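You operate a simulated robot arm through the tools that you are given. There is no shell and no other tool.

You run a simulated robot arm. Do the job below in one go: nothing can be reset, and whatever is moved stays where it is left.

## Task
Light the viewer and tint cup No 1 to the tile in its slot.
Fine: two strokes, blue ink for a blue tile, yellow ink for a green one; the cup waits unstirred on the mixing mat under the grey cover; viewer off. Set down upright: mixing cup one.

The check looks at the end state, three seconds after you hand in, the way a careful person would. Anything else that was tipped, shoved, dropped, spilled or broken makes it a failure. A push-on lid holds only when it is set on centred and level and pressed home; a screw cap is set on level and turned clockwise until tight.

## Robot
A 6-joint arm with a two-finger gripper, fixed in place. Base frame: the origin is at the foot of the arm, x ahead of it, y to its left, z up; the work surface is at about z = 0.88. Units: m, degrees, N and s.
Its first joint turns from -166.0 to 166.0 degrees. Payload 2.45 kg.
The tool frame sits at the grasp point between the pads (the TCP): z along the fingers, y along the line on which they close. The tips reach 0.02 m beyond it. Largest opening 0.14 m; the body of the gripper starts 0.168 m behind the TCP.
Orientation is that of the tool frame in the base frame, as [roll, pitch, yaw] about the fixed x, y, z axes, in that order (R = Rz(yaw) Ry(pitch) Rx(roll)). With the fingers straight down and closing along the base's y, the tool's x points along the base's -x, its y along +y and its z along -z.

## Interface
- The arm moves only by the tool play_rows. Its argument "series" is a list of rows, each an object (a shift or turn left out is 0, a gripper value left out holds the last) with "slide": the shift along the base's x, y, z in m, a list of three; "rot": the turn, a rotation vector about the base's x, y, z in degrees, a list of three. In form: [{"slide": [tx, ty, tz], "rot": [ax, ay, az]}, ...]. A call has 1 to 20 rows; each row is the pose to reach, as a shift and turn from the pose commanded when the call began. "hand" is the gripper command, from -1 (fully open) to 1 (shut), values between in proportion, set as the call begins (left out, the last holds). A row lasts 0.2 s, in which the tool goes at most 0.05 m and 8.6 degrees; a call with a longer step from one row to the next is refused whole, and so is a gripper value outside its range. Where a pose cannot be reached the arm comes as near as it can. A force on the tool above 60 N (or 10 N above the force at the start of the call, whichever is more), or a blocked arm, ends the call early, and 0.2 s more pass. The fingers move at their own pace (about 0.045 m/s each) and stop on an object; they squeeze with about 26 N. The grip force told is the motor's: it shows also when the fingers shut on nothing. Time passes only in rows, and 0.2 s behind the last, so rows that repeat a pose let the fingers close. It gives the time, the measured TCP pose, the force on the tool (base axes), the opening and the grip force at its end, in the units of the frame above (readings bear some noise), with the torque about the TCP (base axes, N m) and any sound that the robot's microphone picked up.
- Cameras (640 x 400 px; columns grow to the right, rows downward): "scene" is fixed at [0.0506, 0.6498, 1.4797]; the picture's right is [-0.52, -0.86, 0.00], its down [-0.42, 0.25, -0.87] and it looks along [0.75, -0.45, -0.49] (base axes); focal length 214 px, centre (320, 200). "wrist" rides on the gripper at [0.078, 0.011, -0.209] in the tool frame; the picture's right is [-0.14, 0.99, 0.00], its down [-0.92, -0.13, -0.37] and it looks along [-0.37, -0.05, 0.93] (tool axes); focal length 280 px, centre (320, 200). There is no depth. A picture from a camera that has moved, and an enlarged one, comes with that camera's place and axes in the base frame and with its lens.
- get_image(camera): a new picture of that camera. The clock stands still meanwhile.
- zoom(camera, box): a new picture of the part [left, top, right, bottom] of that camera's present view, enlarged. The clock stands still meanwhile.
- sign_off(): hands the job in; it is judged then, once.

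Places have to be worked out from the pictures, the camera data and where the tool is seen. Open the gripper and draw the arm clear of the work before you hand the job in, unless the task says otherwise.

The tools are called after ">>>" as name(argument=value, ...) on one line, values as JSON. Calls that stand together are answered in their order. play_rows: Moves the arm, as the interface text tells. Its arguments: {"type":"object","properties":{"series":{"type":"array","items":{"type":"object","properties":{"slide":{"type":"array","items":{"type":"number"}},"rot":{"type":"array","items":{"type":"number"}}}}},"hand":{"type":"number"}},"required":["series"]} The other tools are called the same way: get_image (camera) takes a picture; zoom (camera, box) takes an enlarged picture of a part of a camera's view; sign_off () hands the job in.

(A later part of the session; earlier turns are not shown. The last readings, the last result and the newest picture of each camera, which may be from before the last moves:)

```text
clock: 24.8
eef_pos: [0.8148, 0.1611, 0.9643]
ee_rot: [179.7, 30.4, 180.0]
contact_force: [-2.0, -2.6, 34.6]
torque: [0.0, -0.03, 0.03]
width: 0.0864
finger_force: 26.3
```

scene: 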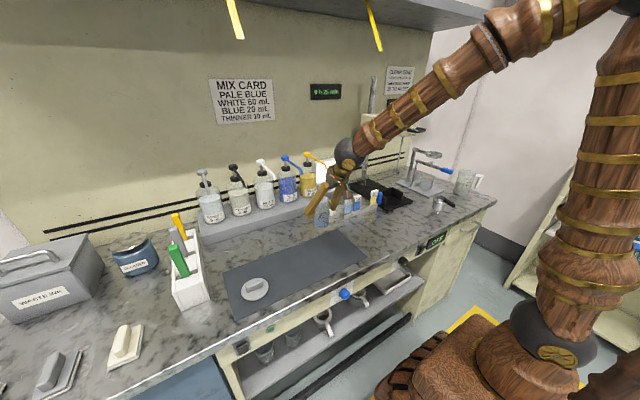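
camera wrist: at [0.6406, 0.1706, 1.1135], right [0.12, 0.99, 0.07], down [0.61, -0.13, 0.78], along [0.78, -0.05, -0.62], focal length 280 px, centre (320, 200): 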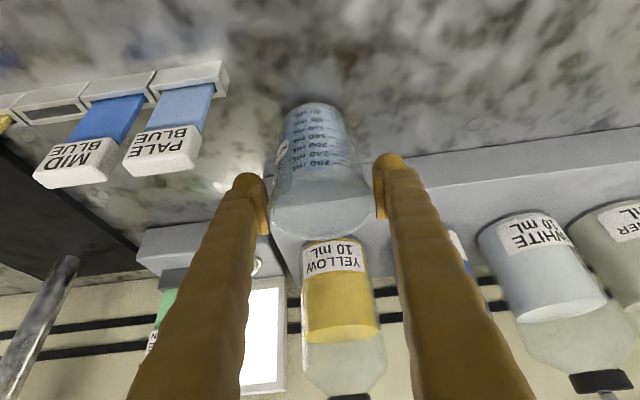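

Firmly on the bench (34 N). I ease back 1 mm and open the fingers.

>>> play_rows(series=[{"slide": [0, 0, 0.001]}, {"slide": [0, 0, 0.001]}])

>>> play_rows(hand=-0.5, series=[{"slide": [0, 0, 0]}, {"slide": [0, 0, 0]}, {"slide": [0, 0, 0]}, {"slide": [0, 0, 0]}])

>>> get_image(camera="wrist")

>>> zoom(camera="scene", box=[290, 180, 350, 230])

```text
clock: 25.4
eef_pos: [0.8146, 0.1607, 0.964]
ee_rot: [179.7, 30.3, 179.9]
contact_force: [6.8, -0.3, 22.7]
torque: [0.07, -0.32, -0.04]
width: 0.0865
finger_force: 25.9
```

```text
clock: 26.4
eef_pos: [0.8147, 0.1603, 0.9633]
ee_rot: [179.8, 30.3, 179.9]
contact_force: [-0.3, -0.3, -0.1]
torque: [0.0, -0.01, 0.01]
width: 0.1049
finger_force: 0.0
```

```text
taken
camera wrist: at [0.6402, 0.1709, 1.1046], right [0.12, 0.99, 0.07], down [0.61, -0.13, 0.78], along [0.78, -0.05, -0.62], focal length 280 px, centre (320, 200)
```

wrist: 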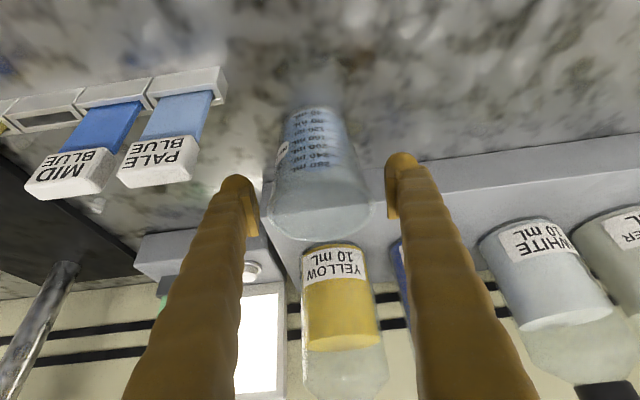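

```text
8.00 times, centred on (320, 205) of scene
camera zoom: at [0.0506, 0.6498, 1.4797], right [-0.52, -0.86, 0.0], down [-0.42, 0.25, -0.87], along [0.75, -0.45, -0.49], focal length 1716 px, centre (320, 160)
```

zoom: 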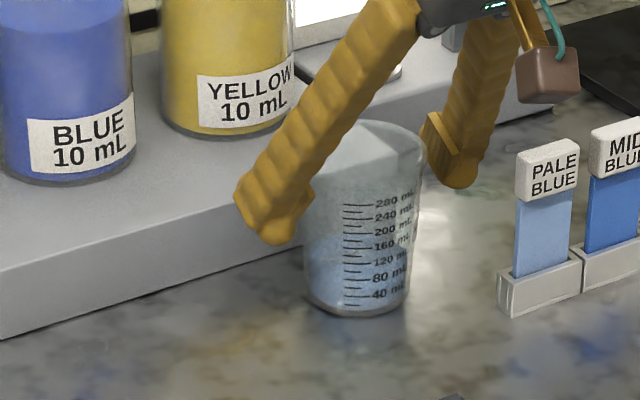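

Released and standing upright. I draw back along the tool axis, clear of cup and nozzle, and check cup-to-nozzle alignment.

>>> play_rows(series=[{"slide": [-0.012, 0, 0.02]}, {"slide": [-0.024, 0, 0.04]}, {"slide": [-0.038, 0, 0.06]}, {"slide": [-0.075, 0, 0.08]}, {"slide": [-0.115, 0, 0.1]}, {"slide": [-0.155, 0, 0.13]}, {"slide": [-0.19, 0, 0.165]}, {"slide": [-0.21, 0, 0.2]}, {"slide": [-0.21, 0, 0.2]}])

>>> get_image(camera="wrist")

>>> zoom(camera="scene", box=[280, 140, 370, 220])

```text
clock: 28.4
eef_pos: [0.6103, 0.1607, 1.1633]
ee_rot: [179.9, 30.3, 179.9]
contact_force: [0.2, 0.6, -0.3]
torque: [0.03, 0.02, 0.01]
width: 0.1051
finger_force: 0.0
```

```text
taken
camera wrist: at [0.436, 0.1708, 1.3044], right [0.12, 0.99, 0.07], down [0.61, -0.13, 0.78], along [0.78, -0.05, -0.62], focal length 280 px, centre (320, 200)
```

wrist: 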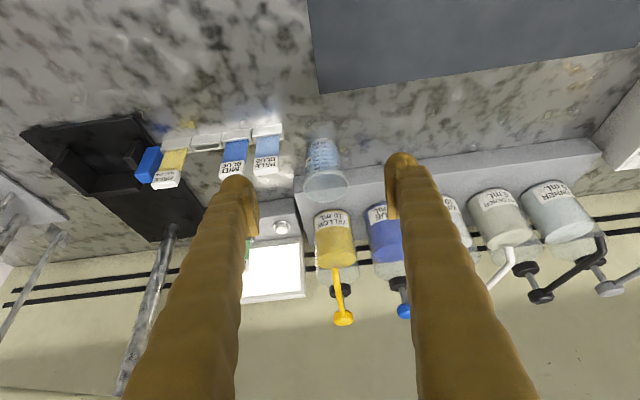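

```text
5.00 times, centred on (325, 180) of scene
camera zoom: at [0.0506, 0.6498, 1.4797], right [-0.52, -0.86, 0.0], down [-0.42, 0.25, -0.87], along [0.75, -0.45, -0.49], focal length 1072 px, centre (295, 300)
```

zoom: 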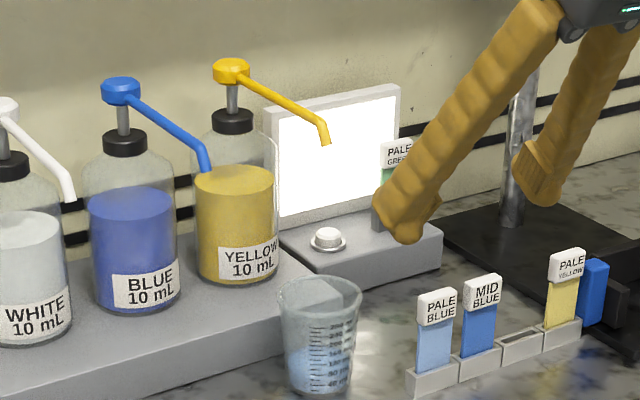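

The nozzle tip projects within about 4 mm of the cup's centre. Now I close the fingers and go over the yellow pump head (about (0.991, 0.159, 1.157)), hovering at a 15° tilt.

>>> play_rows(hand=1, series=[{"slide": [0, 0, 0.045], "rot": [0, 3, 0]}, {"slide": [0.01, 0, 0.09], "rot": [0, 6, 0]}, {"slide": [0.045, 0, 0.12], "rot": [0, 9, 0]}, {"slide": [0.09, 0, 0.13], "rot": [0, 12, 0]}, {"slide": [0.135, 0, 0.13], "rot": [0, 15.3, 0]}, {"slide": [0.18, 0, 0.13], "rot": [0, 15.3, 0]}, {"slide": [0.225, 0, 0.13], "rot": [0, 15.3, 0]}, {"slide": [0.27, 0, 0.13], "rot": [0, 15.3, 0]}, {"slide": [0.315, 0, 0.12], "rot": [0, 15.3, 0]}, {"slide": [0.355, -0.001, 0.1], "rot": [0, 15.3, 0]}, {"slide": [0.387, -0.001, 0.07], "rot": [0, 15.3, 0]}, {"slide": [0.387, -0.001, 0.07], "rot": [0, 15.3, 0]}])

>>> get_image(camera="wrist")

>>> zoom(camera="scene", box=[260, 110, 370, 210])

```text
clock: 31.0
eef_pos: [0.9926, 0.1602, 1.2314]
ee_rot: [180.0, 15.0, 179.9]
contact_force: [0.5, 0.3, 1.2]
torque: [0.01, -0.01, -0.02]
width: 0.0002
finger_force: 26.1
```

```text
taken
camera wrist: at [0.8617, 0.1701, 1.413], right [0.13, 0.99, 0.04], down [0.79, -0.13, 0.59], along [0.59, -0.05, -0.8], focal length 280 px, centre (320, 200)
```

wrist: 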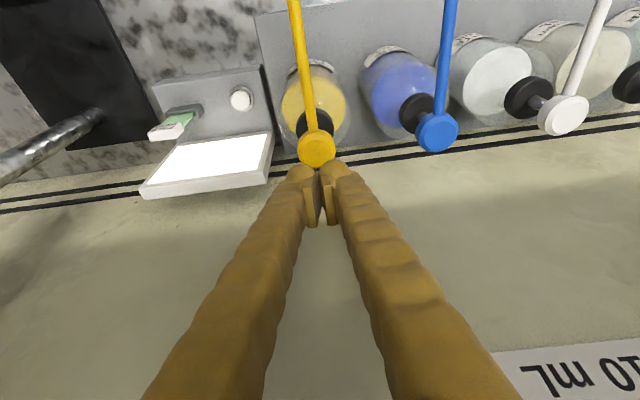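

```text
4.00 times, centred on (315, 160) of scene
camera zoom: at [0.0506, 0.6498, 1.4797], right [-0.52, -0.86, 0.0], down [-0.42, 0.25, -0.87], along [0.75, -0.45, -0.49], focal length 858 px, centre (340, 360)
```

zoom: 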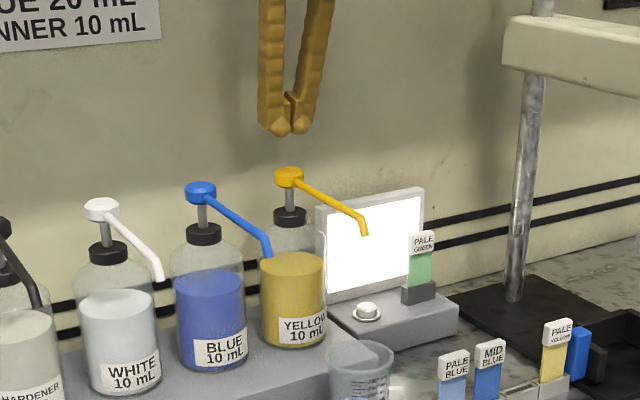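

The head centre computes to (0.988, 0.159), right below the tips. I go down to contact and start pressing slowly, watching force and sound.

>>> play_rows(series=[{"slide": [0, 0, -0.02]}, {"slide": [0, 0, -0.04]}, {"slide": [0, 0, -0.048]}, {"slide": [0, 0, -0.054]}, {"slide": [0, 0, -0.06]}, {"slide": [0, 0, -0.066]}])

>>> zoom(camera="scene", box=[260, 110, 370, 210])

```text
clock: 32.4
eef_pos: [0.9912, 0.1581, 1.1697]
ee_rot: [179.8, 15.1, 179.9]
contact_force: [-1.0, 0.5, 25.5]
torque: [-0.01, 0.26, 0.03]
width: 0.0059
finger_force: 29.2
```

```text
4.00 times, centred on (315, 160) of scene
camera zoom: at [0.0506, 0.6498, 1.4797], right [-0.52, -0.86, 0.0], down [-0.42, 0.25, -0.87], along [0.75, -0.45, -0.49], focal length 858 px, centre (340, 360)
```

zoom: 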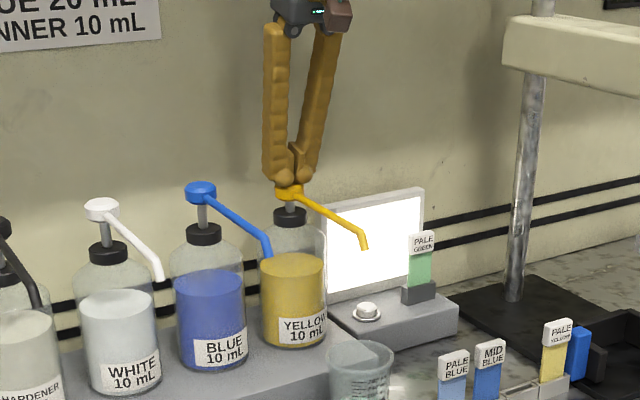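

The pump head goes down about 18 mm at 25 N with no dispense yet seen. I keep pressing in small steps.

>>> play_rows(series=[{"slide": [0, 0, -0.004]}, {"slide": [0, 0, -0.008]}, {"slide": [0, 0, -0.012]}])

>>> zoom(camera="scene", box=[260, 130, 370, 230])

```text
clock: 32.9
eef_pos: [0.9921, 0.1593, 1.1699]
ee_rot: [179.8, 15.5, 179.8]
contact_force: [-6.5, -0.3, 24.7]
torque: [-0.05, 0.32, -0.09]
width: 0.0058
finger_force: 29.4
stopped in row 2: the force on the tool passed its limit at 66 N (the readings are from after the stop); the commanded pose is now the measured one
```

```text
4.00 times, centred on (315, 180) of scene
camera zoom: at [0.0506, 0.6498, 1.4797], right [-0.52, -0.86, 0.0], down [-0.42, 0.25, -0.87], along [0.75, -0.45, -0.49], focal length 858 px, centre (340, 280)
```

zoom: 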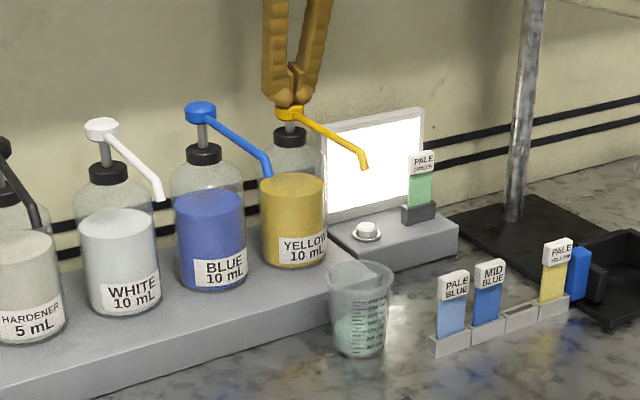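

The plunger bottomed out (66 N stop) and the cup's paint is turning teal: stroke one. I rise to let the head spring back fully.

>>> play_rows(series=[{"slide": [0, 0, 0.015]}, {"slide": [0, 0, 0.035]}, {"slide": [0, 0, 0.055]}, {"slide": [0, 0, 0.055]}, {"slide": [0, 0, 0.055]}])

>>> zoom(camera="scene", box=[260, 130, 370, 230])

>>> zoom(camera="scene", box=[310, 180, 360, 225])

>>> get_image(camera="wrist")

```text
clock: 34.1
eef_pos: [0.9929, 0.1587, 1.2211]
ee_rot: [179.8, 15.3, 179.9]
contact_force: [0.2, 0.2, -0.5]
torque: [-0.04, 0.01, -0.05]
width: 0.0001
finger_force: 29.2
```

```text
4.00 times, centred on (315, 180) of scene
camera zoom: at [0.0506, 0.6498, 1.4797], right [-0.52, -0.86, 0.0], down [-0.42, 0.25, -0.87], along [0.75, -0.45, -0.49], focal length 858 px, centre (340, 280)
```

zoom: 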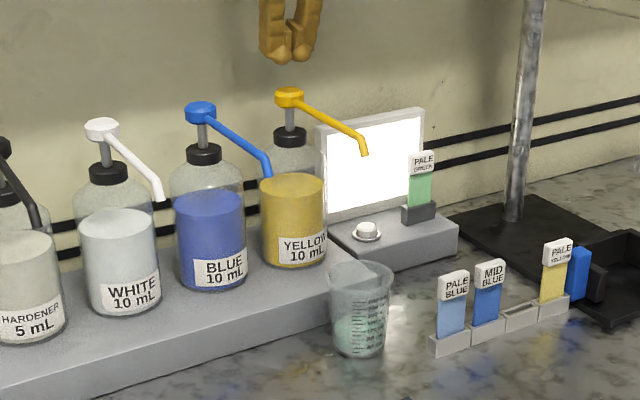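

```text
8.89 times, centred on (335, 202) of scene
camera zoom: at [0.0506, 0.6498, 1.4797], right [-0.52, -0.86, 0.0], down [-0.42, 0.25, -0.87], along [0.75, -0.45, -0.49], focal length 1906 px, centre (187, 178)
```

zoom: 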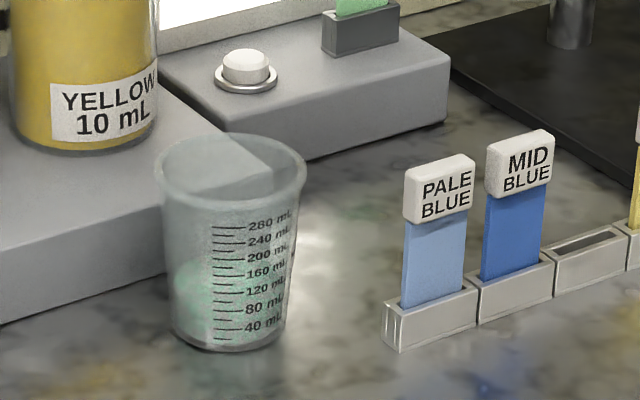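

```text
taken
camera wrist: at [0.8602, 0.1691, 1.403], right [0.13, 0.99, 0.04], down [0.79, -0.13, 0.6], along [0.6, -0.05, -0.8], focal length 280 px, centre (320, 200)
```

wrist: 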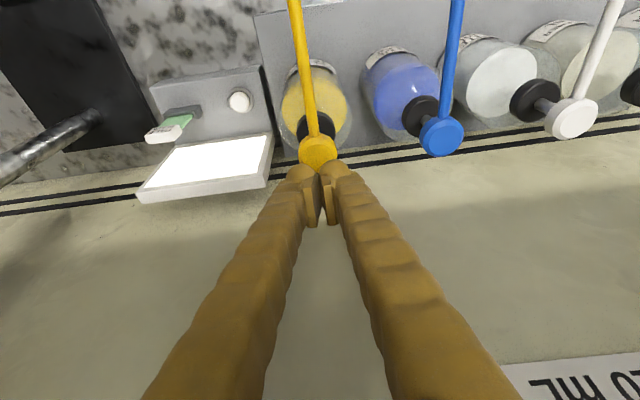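

Head has returned; paint is light teal and nothing spilled. Second stroke, the same way to the stop.

>>> play_rows(series=[{"slide": [0, 0, -0.02]}, {"slide": [0, 0, -0.034]}, {"slide": [0, 0, -0.04]}, {"slide": [0, 0, -0.045]}, {"slide": [0, 0, -0.05]}, {"slide": [0, 0, -0.055]}, {"slide": [0, 0, -0.059]}, {"slide": [0, 0, -0.063]}])

>>> zoom(camera="scene", box=[260, 130, 370, 230])

```text
clock: 35.8
eef_pos: [0.9925, 0.1581, 1.1696]
ee_rot: [179.8, 15.8, 179.8]
contact_force: [-5.3, -1.4, 22.8]
torque: [-0.02, 0.31, -0.08]
width: 0.0058
finger_force: 30.1
stopped in row 8: the force on the tool passed its limit at 64 N (the readings are from after the stop); the commanded pose is now the measured one
```

```text
4.00 times, centred on (315, 180) of scene
camera zoom: at [0.0506, 0.6498, 1.4797], right [-0.52, -0.86, 0.0], down [-0.42, 0.25, -0.87], along [0.75, -0.45, -0.49], focal length 858 px, centre (340, 280)
```

zoom: 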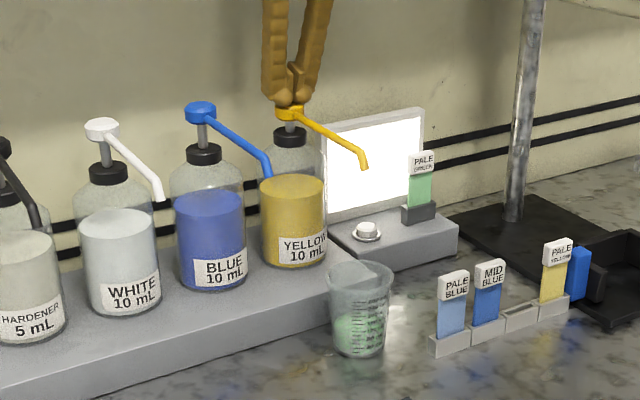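

The second stroke bottomed out and the paint is now pale green. I rise clear and check the cup against the tile.

>>> play_rows(series=[{"slide": [0, 0, 0.015]}, {"slide": [0, 0, 0.035]}, {"slide": [0, 0, 0.06]}, {"slide": [0, 0, 0.09]}, {"slide": [0, -0.03, 0.11]}, {"slide": [0, -0.06, 0.11]}, {"slide": [0, -0.09, 0.11]}, {"slide": [0, -0.12, 0.08]}, {"slide": [0, -0.12, 0.05]}, {"slide": [0, -0.12, 0.05]}])

>>> zoom(camera="scene", box=[310, 150, 360, 225])

>>> get_image(camera="wrist")

```text
clock: 38.0
eef_pos: [0.992, 0.0391, 1.2182]
ee_rot: [179.8, 15.7, 179.9]
contact_force: [-0.2, -0.1, 0.0]
torque: [0.0, -0.01, -0.03]
width: 0.0
finger_force: 29.4
```

```text
5.33 times, centred on (335, 188) of scene
camera zoom: at [0.0506, 0.6498, 1.4797], right [-0.52, -0.86, 0.0], down [-0.42, 0.25, -0.87], along [0.75, -0.45, -0.49], focal length 1144 px, centre (240, 267)
```

zoom: 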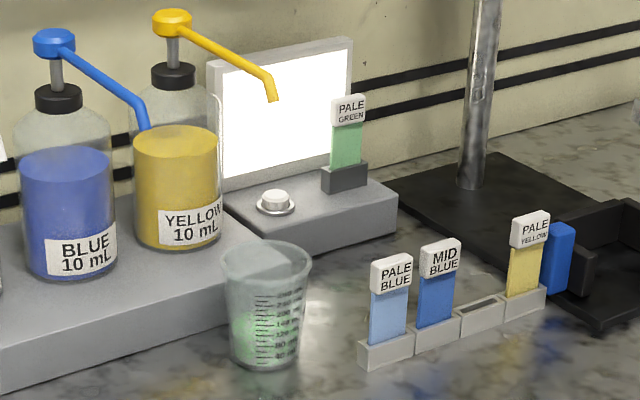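

```text
taken
camera wrist: at [0.8591, 0.049, 1.3983], right [0.13, 0.99, 0.04], down [0.79, -0.13, 0.6], along [0.6, -0.05, -0.8], focal length 280 px, centre (320, 200)
```

wrist: 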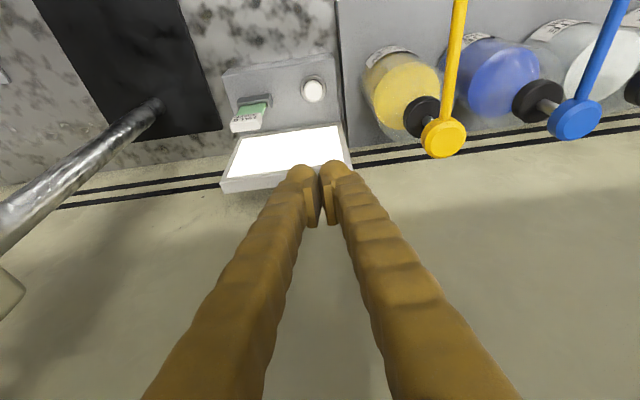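

The paint now matches the pale green tile. Since I'm over the viewer, I now press its button once more (20° tilt, as before) to switch it off.

>>> play_rows(series=[{"slide": [0.001, -0.001, -0.04], "rot": [0, -4.3, 0]}, {"slide": [0.003, -0.001, -0.08], "rot": [0, -4.3, 0]}, {"slide": [0.003, -0.001, -0.12], "rot": [0, -4.3, 0]}, {"slide": [0.003, -0.001, -0.16], "rot": [0, -4.3, 0]}, {"slide": [0.003, -0.001, -0.2], "rot": [0, -4.3, 0]}, {"slide": [0.003, -0.001, -0.235], "rot": [0, -4.3, 0]}, {"slide": [0.003, -0.001, -0.245], "rot": [0, -4.3, 0]}, {"slide": [0.003, -0.001, -0.25], "rot": [0, -4.3, 0]}, {"slide": [0.003, -0.001, -0.254], "rot": [0, -4.3, 0]}, {"slide": [0.003, -0.001, -0.257], "rot": [0, -4.3, 0]}])

>>> zoom(camera="scene", box=[280, 130, 370, 230])

```text
clock: 40.2
eef_pos: [0.9964, 0.0366, 0.9612]
ee_rot: [179.8, 20.0, 179.8]
contact_force: [-10.5, -7.8, 31.2]
torque: [-0.19, 0.5, 0.03]
width: 0.006
finger_force: 29.0
heard: click
```

```text
4.00 times, centred on (325, 180) of scene
camera zoom: at [0.0506, 0.6498, 1.4797], right [-0.52, -0.86, 0.0], down [-0.42, 0.25, -0.87], along [0.75, -0.45, -0.49], focal length 858 px, centre (300, 280)
```

zoom: 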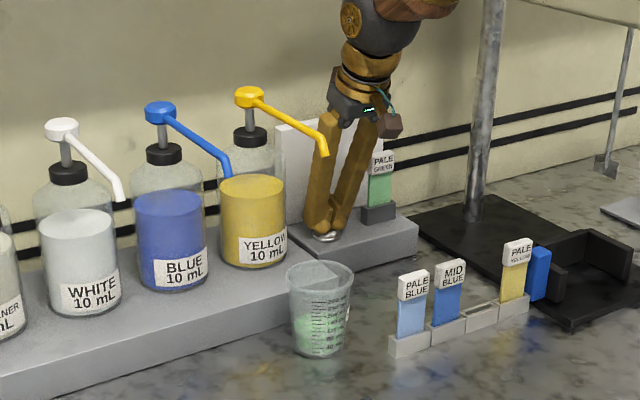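

A click and the panel is dark: viewer off. I lift straight up and retrace to the stand-off pose in front of the cup, opening the fingers to about 0.105 m.

>>> play_rows(series=[{"slide": [0, 0, 0.02]}, {"slide": [0, 0, 0.06]}, {"slide": [0, 0, 0.105]}, {"slide": [0, 0, 0.15]}, {"slide": [0, 0, 0.19]}, {"slide": [-0.03, 0, 0.22]}])

>>> play_rows(hand=-0.5, series=[{"slide": [-0.045, 0, 0], "rot": [0, -3, 0]}, {"slide": [-0.09, 0, 0], "rot": [0, -6, 0]}, {"slide": [-0.135, 0, 0], "rot": [0, -10.3, 0]}, {"slide": [-0.18, 0, 0], "rot": [0, -10.3, 0]}, {"slide": [-0.225, 0, 0], "rot": [0, -10.3, 0]}, {"slide": [-0.27, 0.01, 0], "rot": [0, -10.3, 0]}, {"slide": [-0.31, 0.035, 0], "rot": [0, -10.3, 0]}, {"slide": [-0.345, 0.065, -0.01], "rot": [0, -10.3, 0]}, {"slide": [-0.357, 0.1, -0.015], "rot": [0, -10.3, 0]}, {"slide": [-0.357, 0.124, -0.018], "rot": [0, -10.3, 0]}, {"slide": [-0.357, 0.124, -0.018], "rot": [0, -10.3, 0]}])

>>> get_image(camera="wrist")

>>> get_image(camera="scene")

```text
clock: 41.6
eef_pos: [0.9698, 0.0392, 1.1817]
ee_rot: [179.8, 19.9, 179.9]
contact_force: [-0.2, 0.7, 0.0]
torque: [0.03, 0.0, 0.02]
width: 0.0003
finger_force: 29.1
```

```text
clock: 44.0
eef_pos: [0.6074, 0.1627, 1.1628]
ee_rot: [179.9, 30.2, 179.9]
contact_force: [0.1, 0.1, -1.0]
torque: [0.04, -0.04, 0.02]
width: 0.1052
finger_force: 0.1
```

```text
taken
camera wrist: at [0.4331, 0.1728, 1.3036], right [0.12, 0.99, 0.07], down [0.61, -0.13, 0.78], along [0.78, -0.05, -0.62], focal length 280 px, centre (320, 200)
```

wrist: 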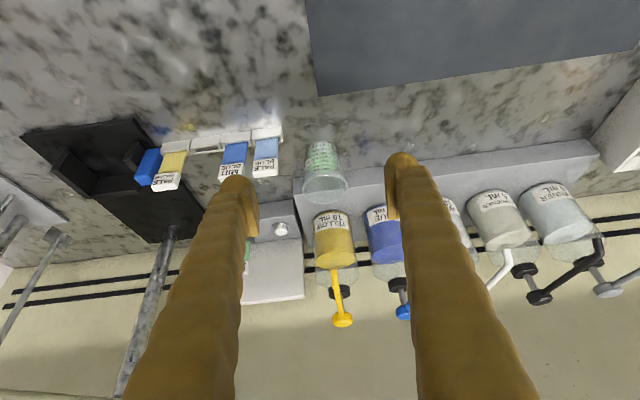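

```text
taken
```

scene: 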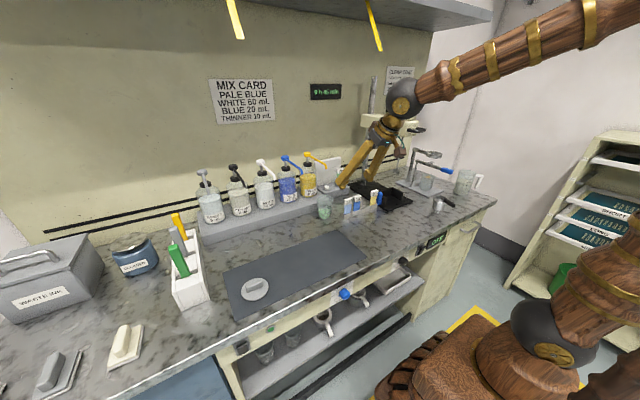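

The cup is still in place and upright with green paint. I re-approach along the earlier release path to the same grip pose.

>>> play_rows(series=[{"slide": [0.02, 0, -0.035]}, {"slide": [0.055, -0.001, -0.07]}, {"slide": [0.095, -0.002, -0.1]}, {"slide": [0.135, -0.002, -0.12]}, {"slide": [0.169, -0.002, -0.14]}, {"slide": [0.183, -0.002, -0.16]}, {"slide": [0.195, -0.002, -0.18]}, {"slide": [0.207, -0.002, -0.198]}, {"slide": [0.207, -0.002, -0.198]}])

>>> get_image(camera="wrist")

```text
clock: 46.0
eef_pos: [0.814, 0.1607, 0.9632]
ee_rot: [179.8, 30.2, 179.8]
contact_force: [0.7, 0.8, -0.3]
torque: [0.0, -0.02, 0.01]
width: 0.1046
finger_force: 0.2
```

```text
taken
camera wrist: at [0.6411, 0.1706, 1.1048], right [0.12, 0.99, 0.07], down [0.61, -0.13, 0.78], along [0.78, -0.05, -0.62], focal length 280 px, centre (320, 200)
```

wrist: 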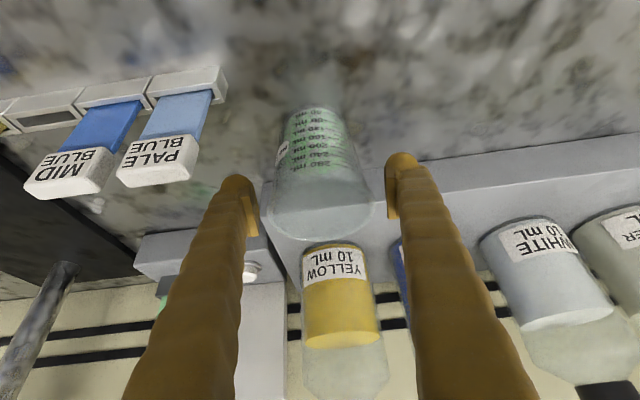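

Same picture as at release. I close on the rim and lift a little.

>>> play_rows(hand=1, series=[{"slide": [0, 0, 0]}, {"slide": [0, 0, 0]}, {"slide": [0, 0, 0]}, {"slide": [0, 0, 0]}, {"slide": [0, 0, 0]}])

>>> play_rows(series=[{"slide": [0, 0, 0.005]}, {"slide": [0, 0, 0.012]}, {"slide": [0, 0, 0.02]}, {"slide": [0, 0, 0.02]}])

>>> get_image(camera="wrist")

>>> zoom(camera="scene", box=[280, 160, 370, 230])

```text
clock: 47.2
eef_pos: [0.8157, 0.1603, 0.963]
ee_rot: [179.7, 30.2, 179.8]
contact_force: [0.0, 0.2, 0.3]
torque: [0.03, 0.03, 0.03]
width: 0.0867
finger_force: 26.4
```

```text
clock: 48.2
eef_pos: [0.8146, 0.1614, 0.9846]
ee_rot: [179.8, 30.1, 179.9]
contact_force: [-0.3, -0.3, -1.2]
torque: [0.0, 0.02, -0.01]
width: 0.0867
finger_force: 26.3
```

```text
taken
camera wrist: at [0.6412, 0.17, 1.1252], right [0.12, 0.99, 0.07], down [0.61, -0.13, 0.78], along [0.78, -0.05, -0.62], focal length 280 px, centre (320, 200)
```

wrist: 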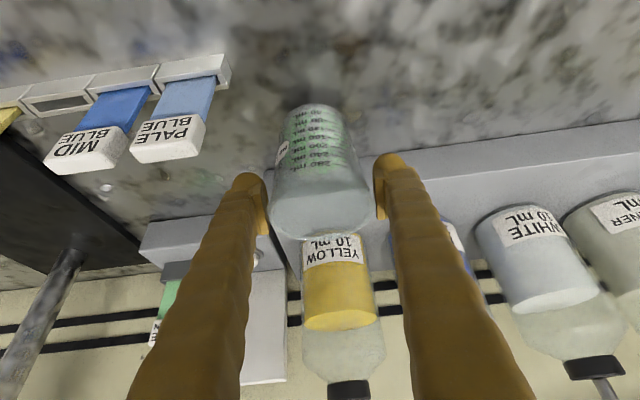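

```text
5.71 times, centred on (325, 195) of scene
camera zoom: at [0.0506, 0.6498, 1.4797], right [-0.52, -0.86, 0.0], down [-0.42, 0.25, -0.87], along [0.75, -0.45, -0.49], focal length 1226 px, centre (291, 229)
```

zoom: 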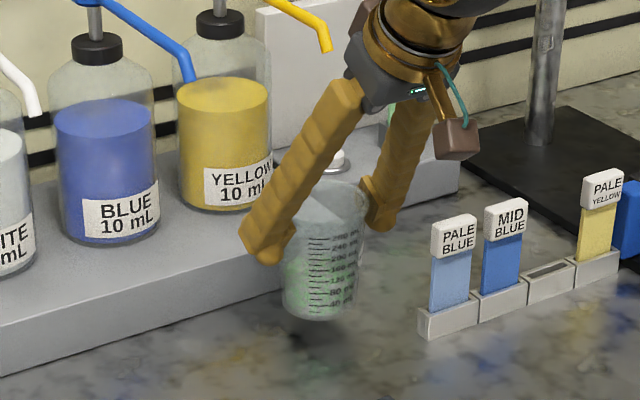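

The cup is lifted level. I raise it to z ≈ 1.012 and carry it back the way it came, to above its original place on the mat.

>>> play_rows(series=[{"slide": [0, 0, 0.012]}, {"slide": [0, 0, 0.027]}, {"slide": [-0.01, 0.008, 0.027]}, {"slide": [-0.027, 0.022, 0.027]}, {"slide": [-0.047, 0.038, 0.027]}, {"slide": [-0.067, 0.054, 0.027]}, {"slide": [-0.087, 0.07, 0.027]}, {"slide": [-0.107, 0.088, 0.027]}, {"slide": [-0.126, 0.107, 0.027]}, {"slide": [-0.144, 0.127, 0.027]}, {"slide": [-0.162, 0.147, 0.027]}, {"slide": [-0.18, 0.167, 0.027]}, {"slide": [-0.198, 0.186, 0.027]}, {"slide": [-0.215, 0.204, 0.027]}, {"slide": [-0.23, 0.22, 0.027]}, {"slide": [-0.241, 0.232, 0.027]}, {"slide": [-0.246, 0.237, 0.027]}, {"slide": [-0.246, 0.237, 0.027]}])

>>> get_image(camera="wrist")

>>> get_image(camera="scene")

```text
clock: 52.0
eef_pos: [0.5698, 0.3945, 1.0111]
ee_rot: [179.8, 30.2, 179.7]
contact_force: [0.1, -0.3, -0.9]
torque: [0.0, -0.02, -0.01]
width: 0.0867
finger_force: 25.7
```

```text
taken
camera wrist: at [0.395, 0.4051, 1.1526], right [0.12, 0.99, 0.07], down [0.61, -0.13, 0.78], along [0.78, -0.05, -0.62], focal length 280 px, centre (320, 200)
```

wrist: 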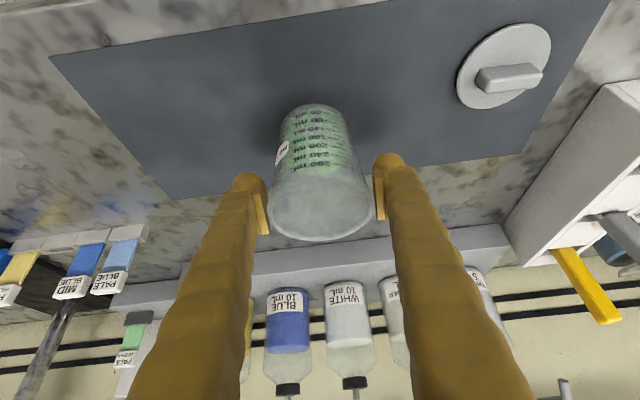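

```text
taken
```

scene: 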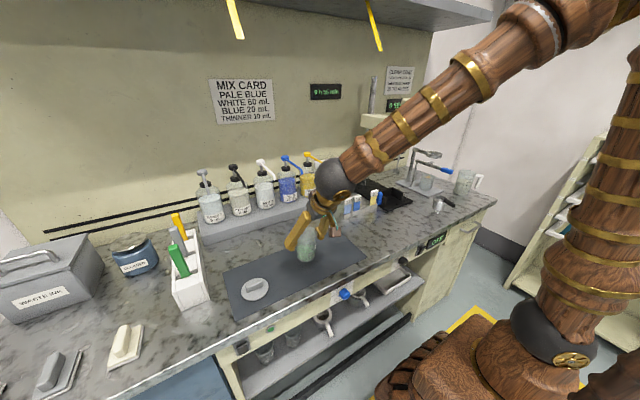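

Over the mat. I lower to just above contact (~0.967), then by millimetres.

>>> play_rows(series=[{"slide": [0, 0, -0.015]}, {"slide": [0, 0, -0.03]}, {"slide": [0, 0, -0.04]}, {"slide": [0, 0, -0.0435]}, {"slide": [0, 0, -0.0455]}, {"slide": [0, 0, -0.0455]}])

```text
clock: 53.4
eef_pos: [0.5694, 0.3965, 0.9649]
ee_rot: [179.7, 30.2, 179.8]
contact_force: [-0.3, -0.8, -1.5]
torque: [0.03, 0.02, 0.01]
width: 0.0866
finger_force: 26.1
```

>>> play_rows(series=[{"slide": [0, 0, -0.001]}, {"slide": [0, 0, -0.001]}])

```text
clock: 54.0
eef_pos: [0.5692, 0.3959, 0.9651]
ee_rot: [179.8, 30.1, 179.8]
contact_force: [-0.7, 0.4, -1.5]
torque: [-0.01, -0.01, -0.02]
width: 0.0866
finger_force: 25.4
```

Still hanging (-1.5 N) with no contact yet. I lower another 1.5 mm in small steps.

>>> play_rows(series=[{"slide": [0, 0, -0.0008]}, {"slide": [0, 0, -0.0015]}, {"slide": [0, 0, -0.0015]}])

>>> zoom(camera="scene", box=[270, 210, 350, 280])

```text
clock: 54.8
eef_pos: [0.5673, 0.3954, 0.9633]
ee_rot: [179.9, 30.2, 179.9]
contact_force: [0.1, -0.1, -0.1]
torque: [0.03, 0.06, -0.01]
width: 0.0866
finger_force: 25.7
```

```text
5.71 times, centred on (310, 245) of scene
camera zoom: at [0.0506, 0.6498, 1.4797], right [-0.52, -0.86, 0.0], down [-0.42, 0.25, -0.87], along [0.75, -0.45, -0.49], focal length 1226 px, centre (377, -57)
```

zoom: 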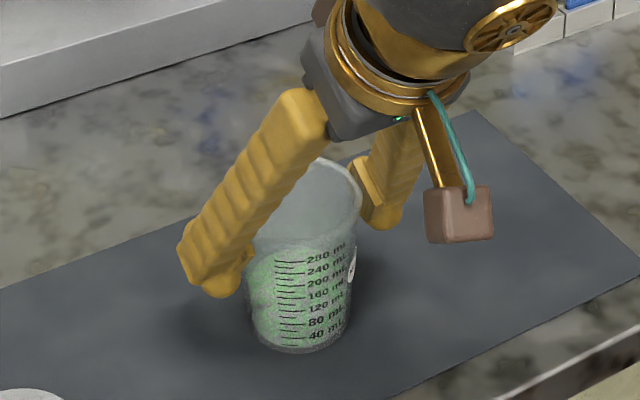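

Force change to about 0 suggests it is just touching the mat. I ease down another 0.8 mm to confirm.

>>> play_rows(series=[{"slide": [0, 0, -0.0008]}, {"slide": [0, 0, -0.0008]}])

```text
clock: 55.4
eef_pos: [0.5701, 0.3959, 0.9634]
ee_rot: [179.7, 30.2, 179.7]
contact_force: [-5.1, -4.8, 30.8]
torque: [-0.14, 0.17, -0.01]
width: 0.0866
finger_force: 26.2
```

Contact confirmed (31 N). I open the fingers and then withdraw up and back.

>>> play_rows(hand=-0.5, series=[{"slide": [0, 0, 0.0006]}, {"slide": [0, 0, 0.0006]}, {"slide": [0, 0, 0.0006]}, {"slide": [0, 0, 0.0006]}, {"slide": [0, 0, 0.0006]}])

>>> play_rows(series=[{"slide": [-0.012, 0, 0.02]}, {"slide": [-0.024, 0, 0.04]}, {"slide": [-0.038, 0, 0.065]}, {"slide": [-0.055, 0, 0.1]}, {"slide": [-0.07, 0, 0.14]}, {"slide": [-0.07, 0, 0.18], "rot": [0, 5, 0]}, {"slide": [-0.05, 0, 0.21], "rot": [0, 10, 0]}, {"slide": [-0.03, 0.02, 0.23], "rot": [0, 16, 0]}, {"slide": [-0.02, 0.05, 0.23], "rot": [0, 23, 0]}, {"slide": [-0.01, 0.08, 0.23], "rot": [0, 30, 0]}, {"slide": [-0.01, 0.1, 0.23], "rot": [0, 30, 0]}, {"slide": [-0.01, 0.1, 0.23], "rot": [0, 30, 0]}])

>>> get_image(camera="wrist")

>>> get_image(camera="scene")

```text
clock: 56.6
eef_pos: [0.5693, 0.3961, 0.9634]
ee_rot: [179.8, 30.1, 179.8]
contact_force: [1.1, 0.6, -0.1]
torque: [-0.02, -0.01, 0.01]
width: 0.1051
finger_force: 0.1
```

```text
clock: 59.2
eef_pos: [0.5565, 0.4953, 1.1917]
ee_rot: [179.9, 0.2, 179.9]
contact_force: [-0.4, -0.1, -0.4]
torque: [0.03, 0.01, 0.04]
width: 0.1049
finger_force: 0.0
```

```text
taken
camera wrist: at [0.4761, 0.505, 1.401], right [0.14, 0.99, 0.0], down [0.92, -0.13, 0.37], along [0.37, -0.05, -0.93], focal length 280 px, centre (320, 200)
```

wrist: 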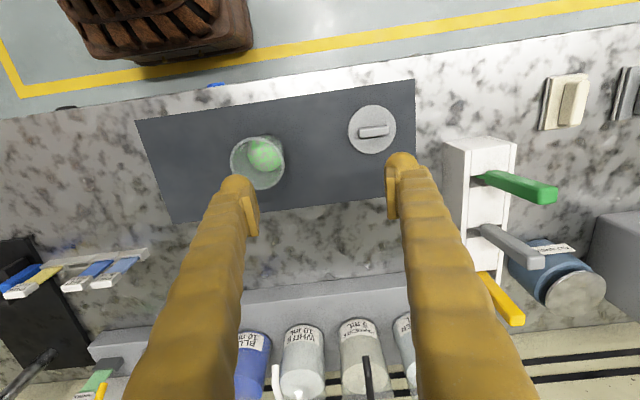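

```text
taken
```

scene: 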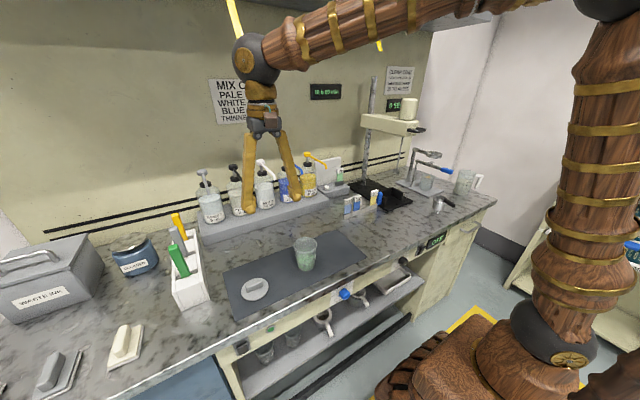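

The cup stands on the mat. Before taking a cover I want to check the grey and cream pieces at the left side of the bench against the round grey disc on the mat.

>>> zoom(camera="wrist", box=[520, 50, 640, 150])

>>> zoom(camera="wrist", box=[210, 90, 420, 220])

>>> zoom(camera="scene", box=[0, 310, 160, 400])

>>> zoom(camera="scene", box=[220, 220, 350, 320])

```text
4.00 times, centred on (580, 100) of wrist
camera zoom: at [0.4761, 0.505, 1.401], right [0.14, 0.99, 0.0], down [0.92, -0.13, 0.37], along [0.37, -0.05, -0.93], focal length 1122 px, centre (-720, 600)
```

zoom: 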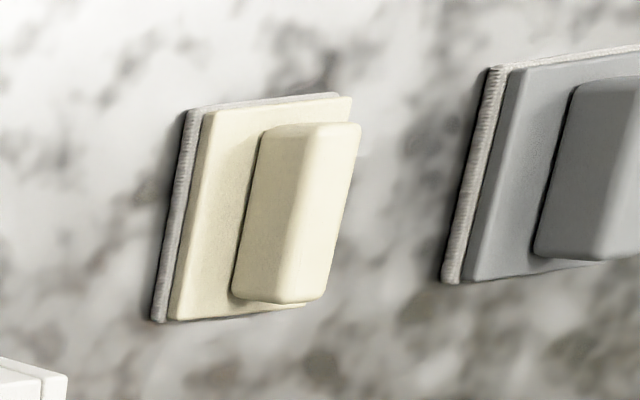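

```text
3.05 times, centred on (315, 155) of wrist
camera zoom: at [0.4761, 0.505, 1.401], right [0.14, 0.99, 0.0], down [0.92, -0.13, 0.37], along [0.37, -0.05, -0.93], focal length 854 px, centre (335, 337)
```

zoom: 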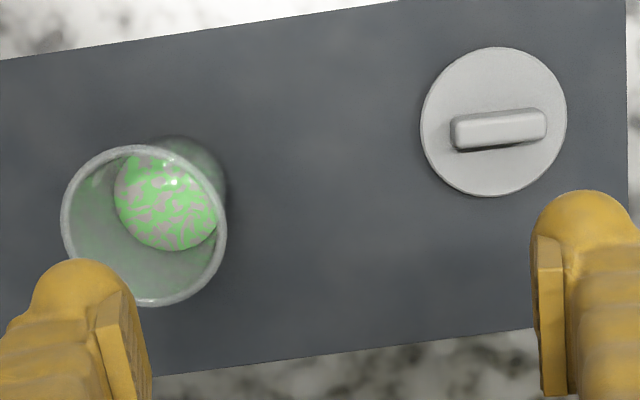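

```text
4.00 times, centred on (80, 355) of scene
camera zoom: at [0.0506, 0.6498, 1.4797], right [-0.52, -0.86, 0.0], down [-0.42, 0.25, -0.87], along [0.75, -0.45, -0.49], focal length 858 px, centre (1280, -420)
```

zoom: 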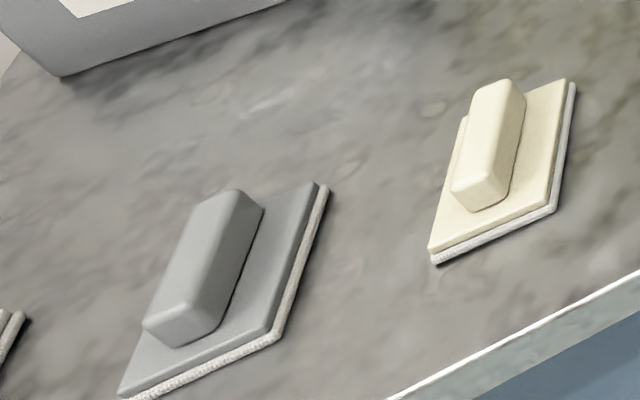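

```text
4.00 times, centred on (285, 270) of scene
camera zoom: at [0.0506, 0.6498, 1.4797], right [-0.52, -0.86, 0.0], down [-0.42, 0.25, -0.87], along [0.75, -0.45, -0.49], focal length 858 px, centre (460, -80)
```

zoom: 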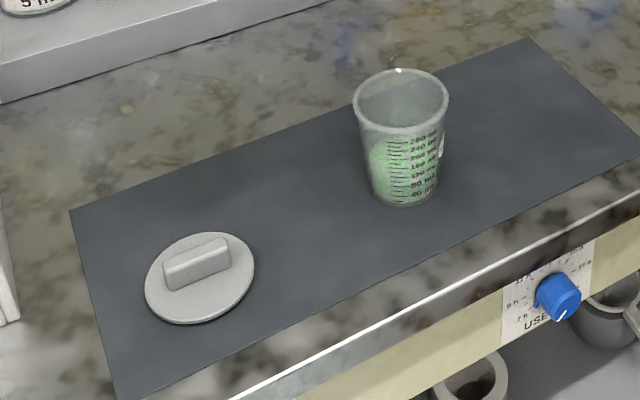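

The square pieces are felt wiping pads, so the round grey disc with a bar handle is the cover; it lies at about (0.557, 0.588) with its bar along y. The cup's rim centre is about (0.5705, 0.396). I turn the tool 90° so that the fingers close along x and move above the cover.

>>> play_rows(hand=0.1, series=[{"slide": [0, 0.008, -0.01], "rot": [0, 0, 8.2]}, {"slide": [0, 0.016, -0.02], "rot": [0, 0, 16.4]}, {"slide": [0, 0.025, -0.03], "rot": [0, 0, 24.6]}, {"slide": [0, 0.033, -0.04], "rot": [0, 0, 32.8]}, {"slide": [0, 0.042, -0.05], "rot": [0, 0, 41]}, {"slide": [0, 0.05, -0.06], "rot": [0, 0, 49.2]}, {"slide": [0, 0.059, -0.07], "rot": [0, 0, 57.4]}, {"slide": [0, 0.067, -0.08], "rot": [0, 0, 65.6]}, {"slide": [0, 0.076, -0.09], "rot": [0, 0, 73.8]}, {"slide": [0, 0.085, -0.1], "rot": [0, 0, 82]}, {"slide": [0.0005, 0.0923, -0.11], "rot": [0, 0, 90]}, {"slide": [0.0005, 0.0923, -0.11], "rot": [0, 0, 90]}])

>>> get_image(camera="wrist")

>>> get_image(camera="scene")

```text
clock: 61.8
eef_pos: [0.5584, 0.5897, 1.0827]
ee_rot: [179.8, 0.2, -90.1]
contact_force: [-0.1, -0.4, -0.9]
torque: [-0.04, -0.03, 0.01]
width: 0.0628
finger_force: 0.1
```

```text
taken
camera wrist: at [0.5463, 0.5104, 1.2919], right [-0.99, 0.14, 0.0], down [0.13, 0.92, 0.37], along [0.05, 0.37, -0.93], focal length 280 px, centre (320, 200)
```

wrist: 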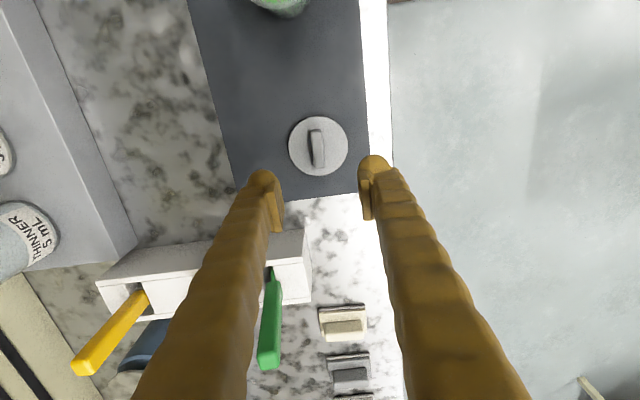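

```text
taken
```

scene: 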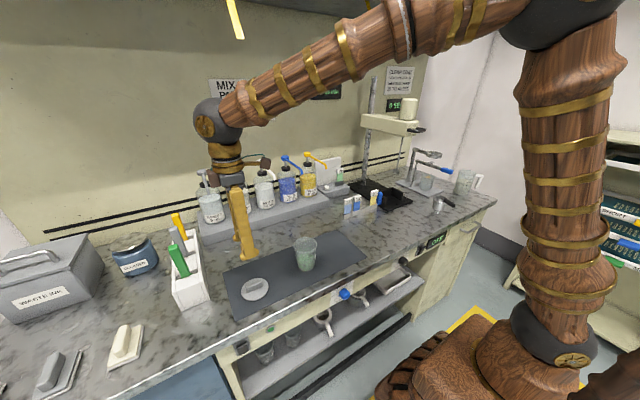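

I enlarge the cover beneath the hand to fix its centre and the bar orientation.

>>> zoom(camera="wrist", box=[270, 100, 370, 190])

>>> zoom(camera="scene", box=[210, 190, 310, 310])

```text
4.44 times, centred on (320, 145) of wrist
camera zoom: at [0.5463, 0.5104, 1.2919], right [-0.99, 0.14, 0.0], down [0.13, 0.92, 0.37], along [0.05, 0.37, -0.93], focal length 1246 px, centre (320, 444)
```

zoom: 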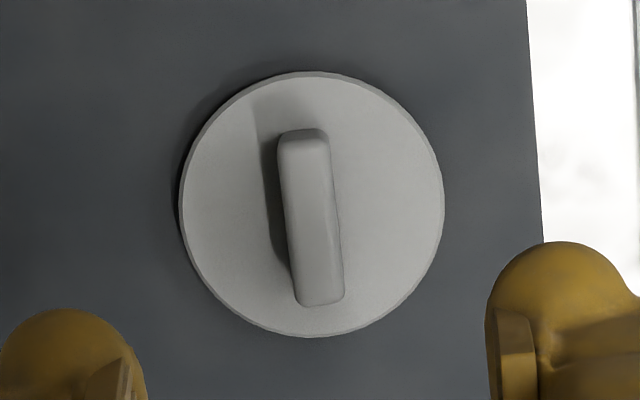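

```text
3.33 times, centred on (260, 250) of scene
camera zoom: at [0.0506, 0.6498, 1.4797], right [-0.52, -0.86, 0.0], down [-0.42, 0.25, -0.87], along [0.75, -0.45, -0.49], focal length 715 px, centre (520, 33)
```

zoom: 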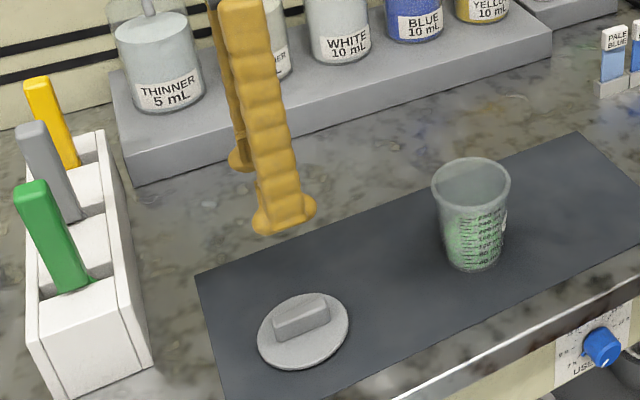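

The cover centre is about (0.559, 0.588), diameter ≈ 0.09, bar along y about 2 cm tall. I lower the open fingers around the bar to TCP z ≈ 0.912.

>>> play_rows(series=[{"slide": [0.0006, -0.0017, -0.04]}, {"slide": [0.0006, -0.0017, -0.08]}, {"slide": [0.0006, -0.0017, -0.12]}, {"slide": [0.0006, -0.0017, -0.15]}, {"slide": [0.0006, -0.0017, -0.164]}, {"slide": [0.0006, -0.0017, -0.1705]}, {"slide": [0.0006, -0.0017, -0.1705]}])

>>> get_image(camera="wrist")

>>> zoom(camera="scene", box=[210, 230, 310, 320])

```text
clock: 63.4
eef_pos: [0.5595, 0.5895, 0.9117]
ee_rot: [179.8, 0.2, -90.1]
contact_force: [0.5, 0.0, 0.1]
torque: [-0.01, 0.03, 0.01]
width: 0.0632
finger_force: 0.2
```

```text
taken
camera wrist: at [0.5471, 0.5101, 1.121], right [-0.99, 0.14, 0.0], down [0.13, 0.92, 0.37], along [0.05, 0.37, -0.93], focal length 280 px, centre (320, 200)
```

wrist: 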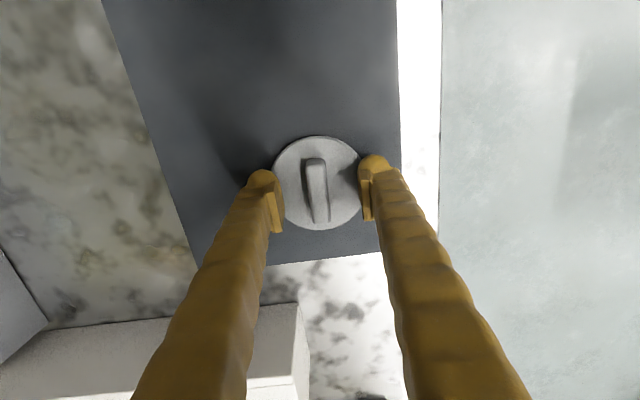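

```text
4.44 times, centred on (260, 275) of scene
camera zoom: at [0.0506, 0.6498, 1.4797], right [-0.52, -0.86, 0.0], down [-0.42, 0.25, -0.87], along [0.75, -0.45, -0.49], focal length 953 px, centre (587, -133)
```

zoom: 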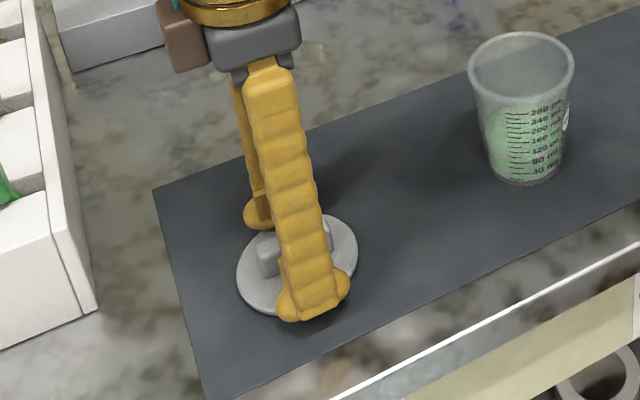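

The bar lies between the pads. I close on it.

>>> play_rows(hand=1, series=[{"slide": [0, 0, 0]}, {"slide": [0, 0, 0]}, {"slide": [0, 0, 0]}, {"slide": [0, 0, 0]}, {"slide": [0, 0, 0]}, {"slide": [0, 0, 0]}])

>>> get_image(camera="wrist")

```text
clock: 64.8
eef_pos: [0.5594, 0.59, 0.9127]
ee_rot: [179.7, 0.2, -90.2]
contact_force: [-0.7, -0.1, 0.7]
torque: [0.02, 0.01, -0.05]
width: 0.0143
finger_force: 25.8
```

```text
taken
camera wrist: at [0.5471, 0.5101, 1.1211], right [-0.99, 0.14, 0.0], down [0.13, 0.92, 0.37], along [0.05, 0.37, -0.93], focal length 280 px, centre (320, 200)
```

wrist: 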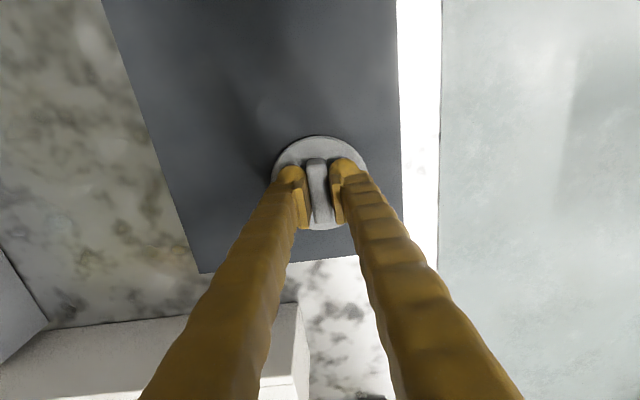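

Bar gripped (width 0.014). I lift the cover gently and check it is level.

>>> play_rows(series=[{"slide": [0, 0, 0.008]}, {"slide": [0, 0, 0.025]}, {"slide": [0, 0, 0.05]}, {"slide": [0, 0, 0.08]}, {"slide": [0, 0, 0.12]}, {"slide": [0, 0, 0.14]}, {"slide": [0, 0, 0.14]}])

>>> zoom(camera="wrist", box=[250, 120, 390, 240])

>>> zoom(camera="scene", box=[210, 170, 350, 290])

```text
clock: 66.4
eef_pos: [0.5593, 0.5874, 1.0522]
ee_rot: [179.8, 0.1, -90.0]
contact_force: [0.6, -0.7, -0.4]
torque: [-0.01, -0.01, 0.0]
width: 0.0143
finger_force: 25.9
```

```text
3.33 times, centred on (320, 180) of wrist
camera zoom: at [0.5475, 0.5064, 1.2607], right [-0.99, 0.14, 0.0], down [0.13, 0.92, 0.37], along [0.05, 0.37, -0.93], focal length 935 px, centre (320, 267)
```

zoom: 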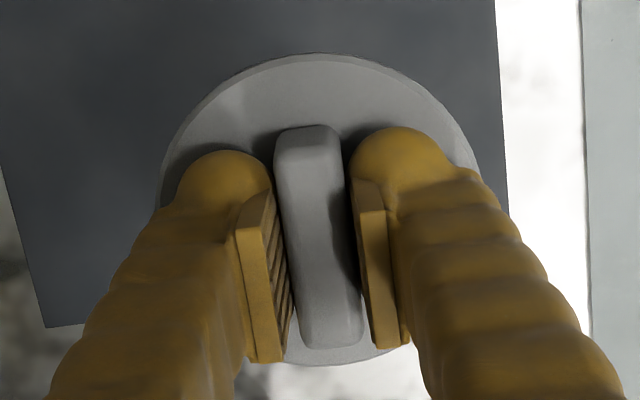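

```text
3.33 times, centred on (280, 230) of scene
camera zoom: at [0.0506, 0.6498, 1.4797], right [-0.52, -0.86, 0.0], down [-0.42, 0.25, -0.87], along [0.75, -0.45, -0.49], focal length 715 px, centre (453, 100)
```

zoom: 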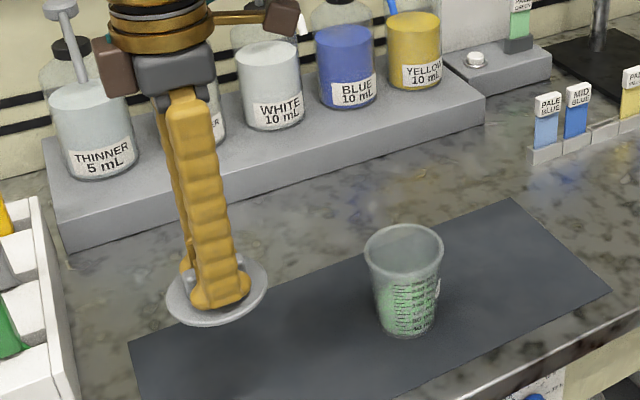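

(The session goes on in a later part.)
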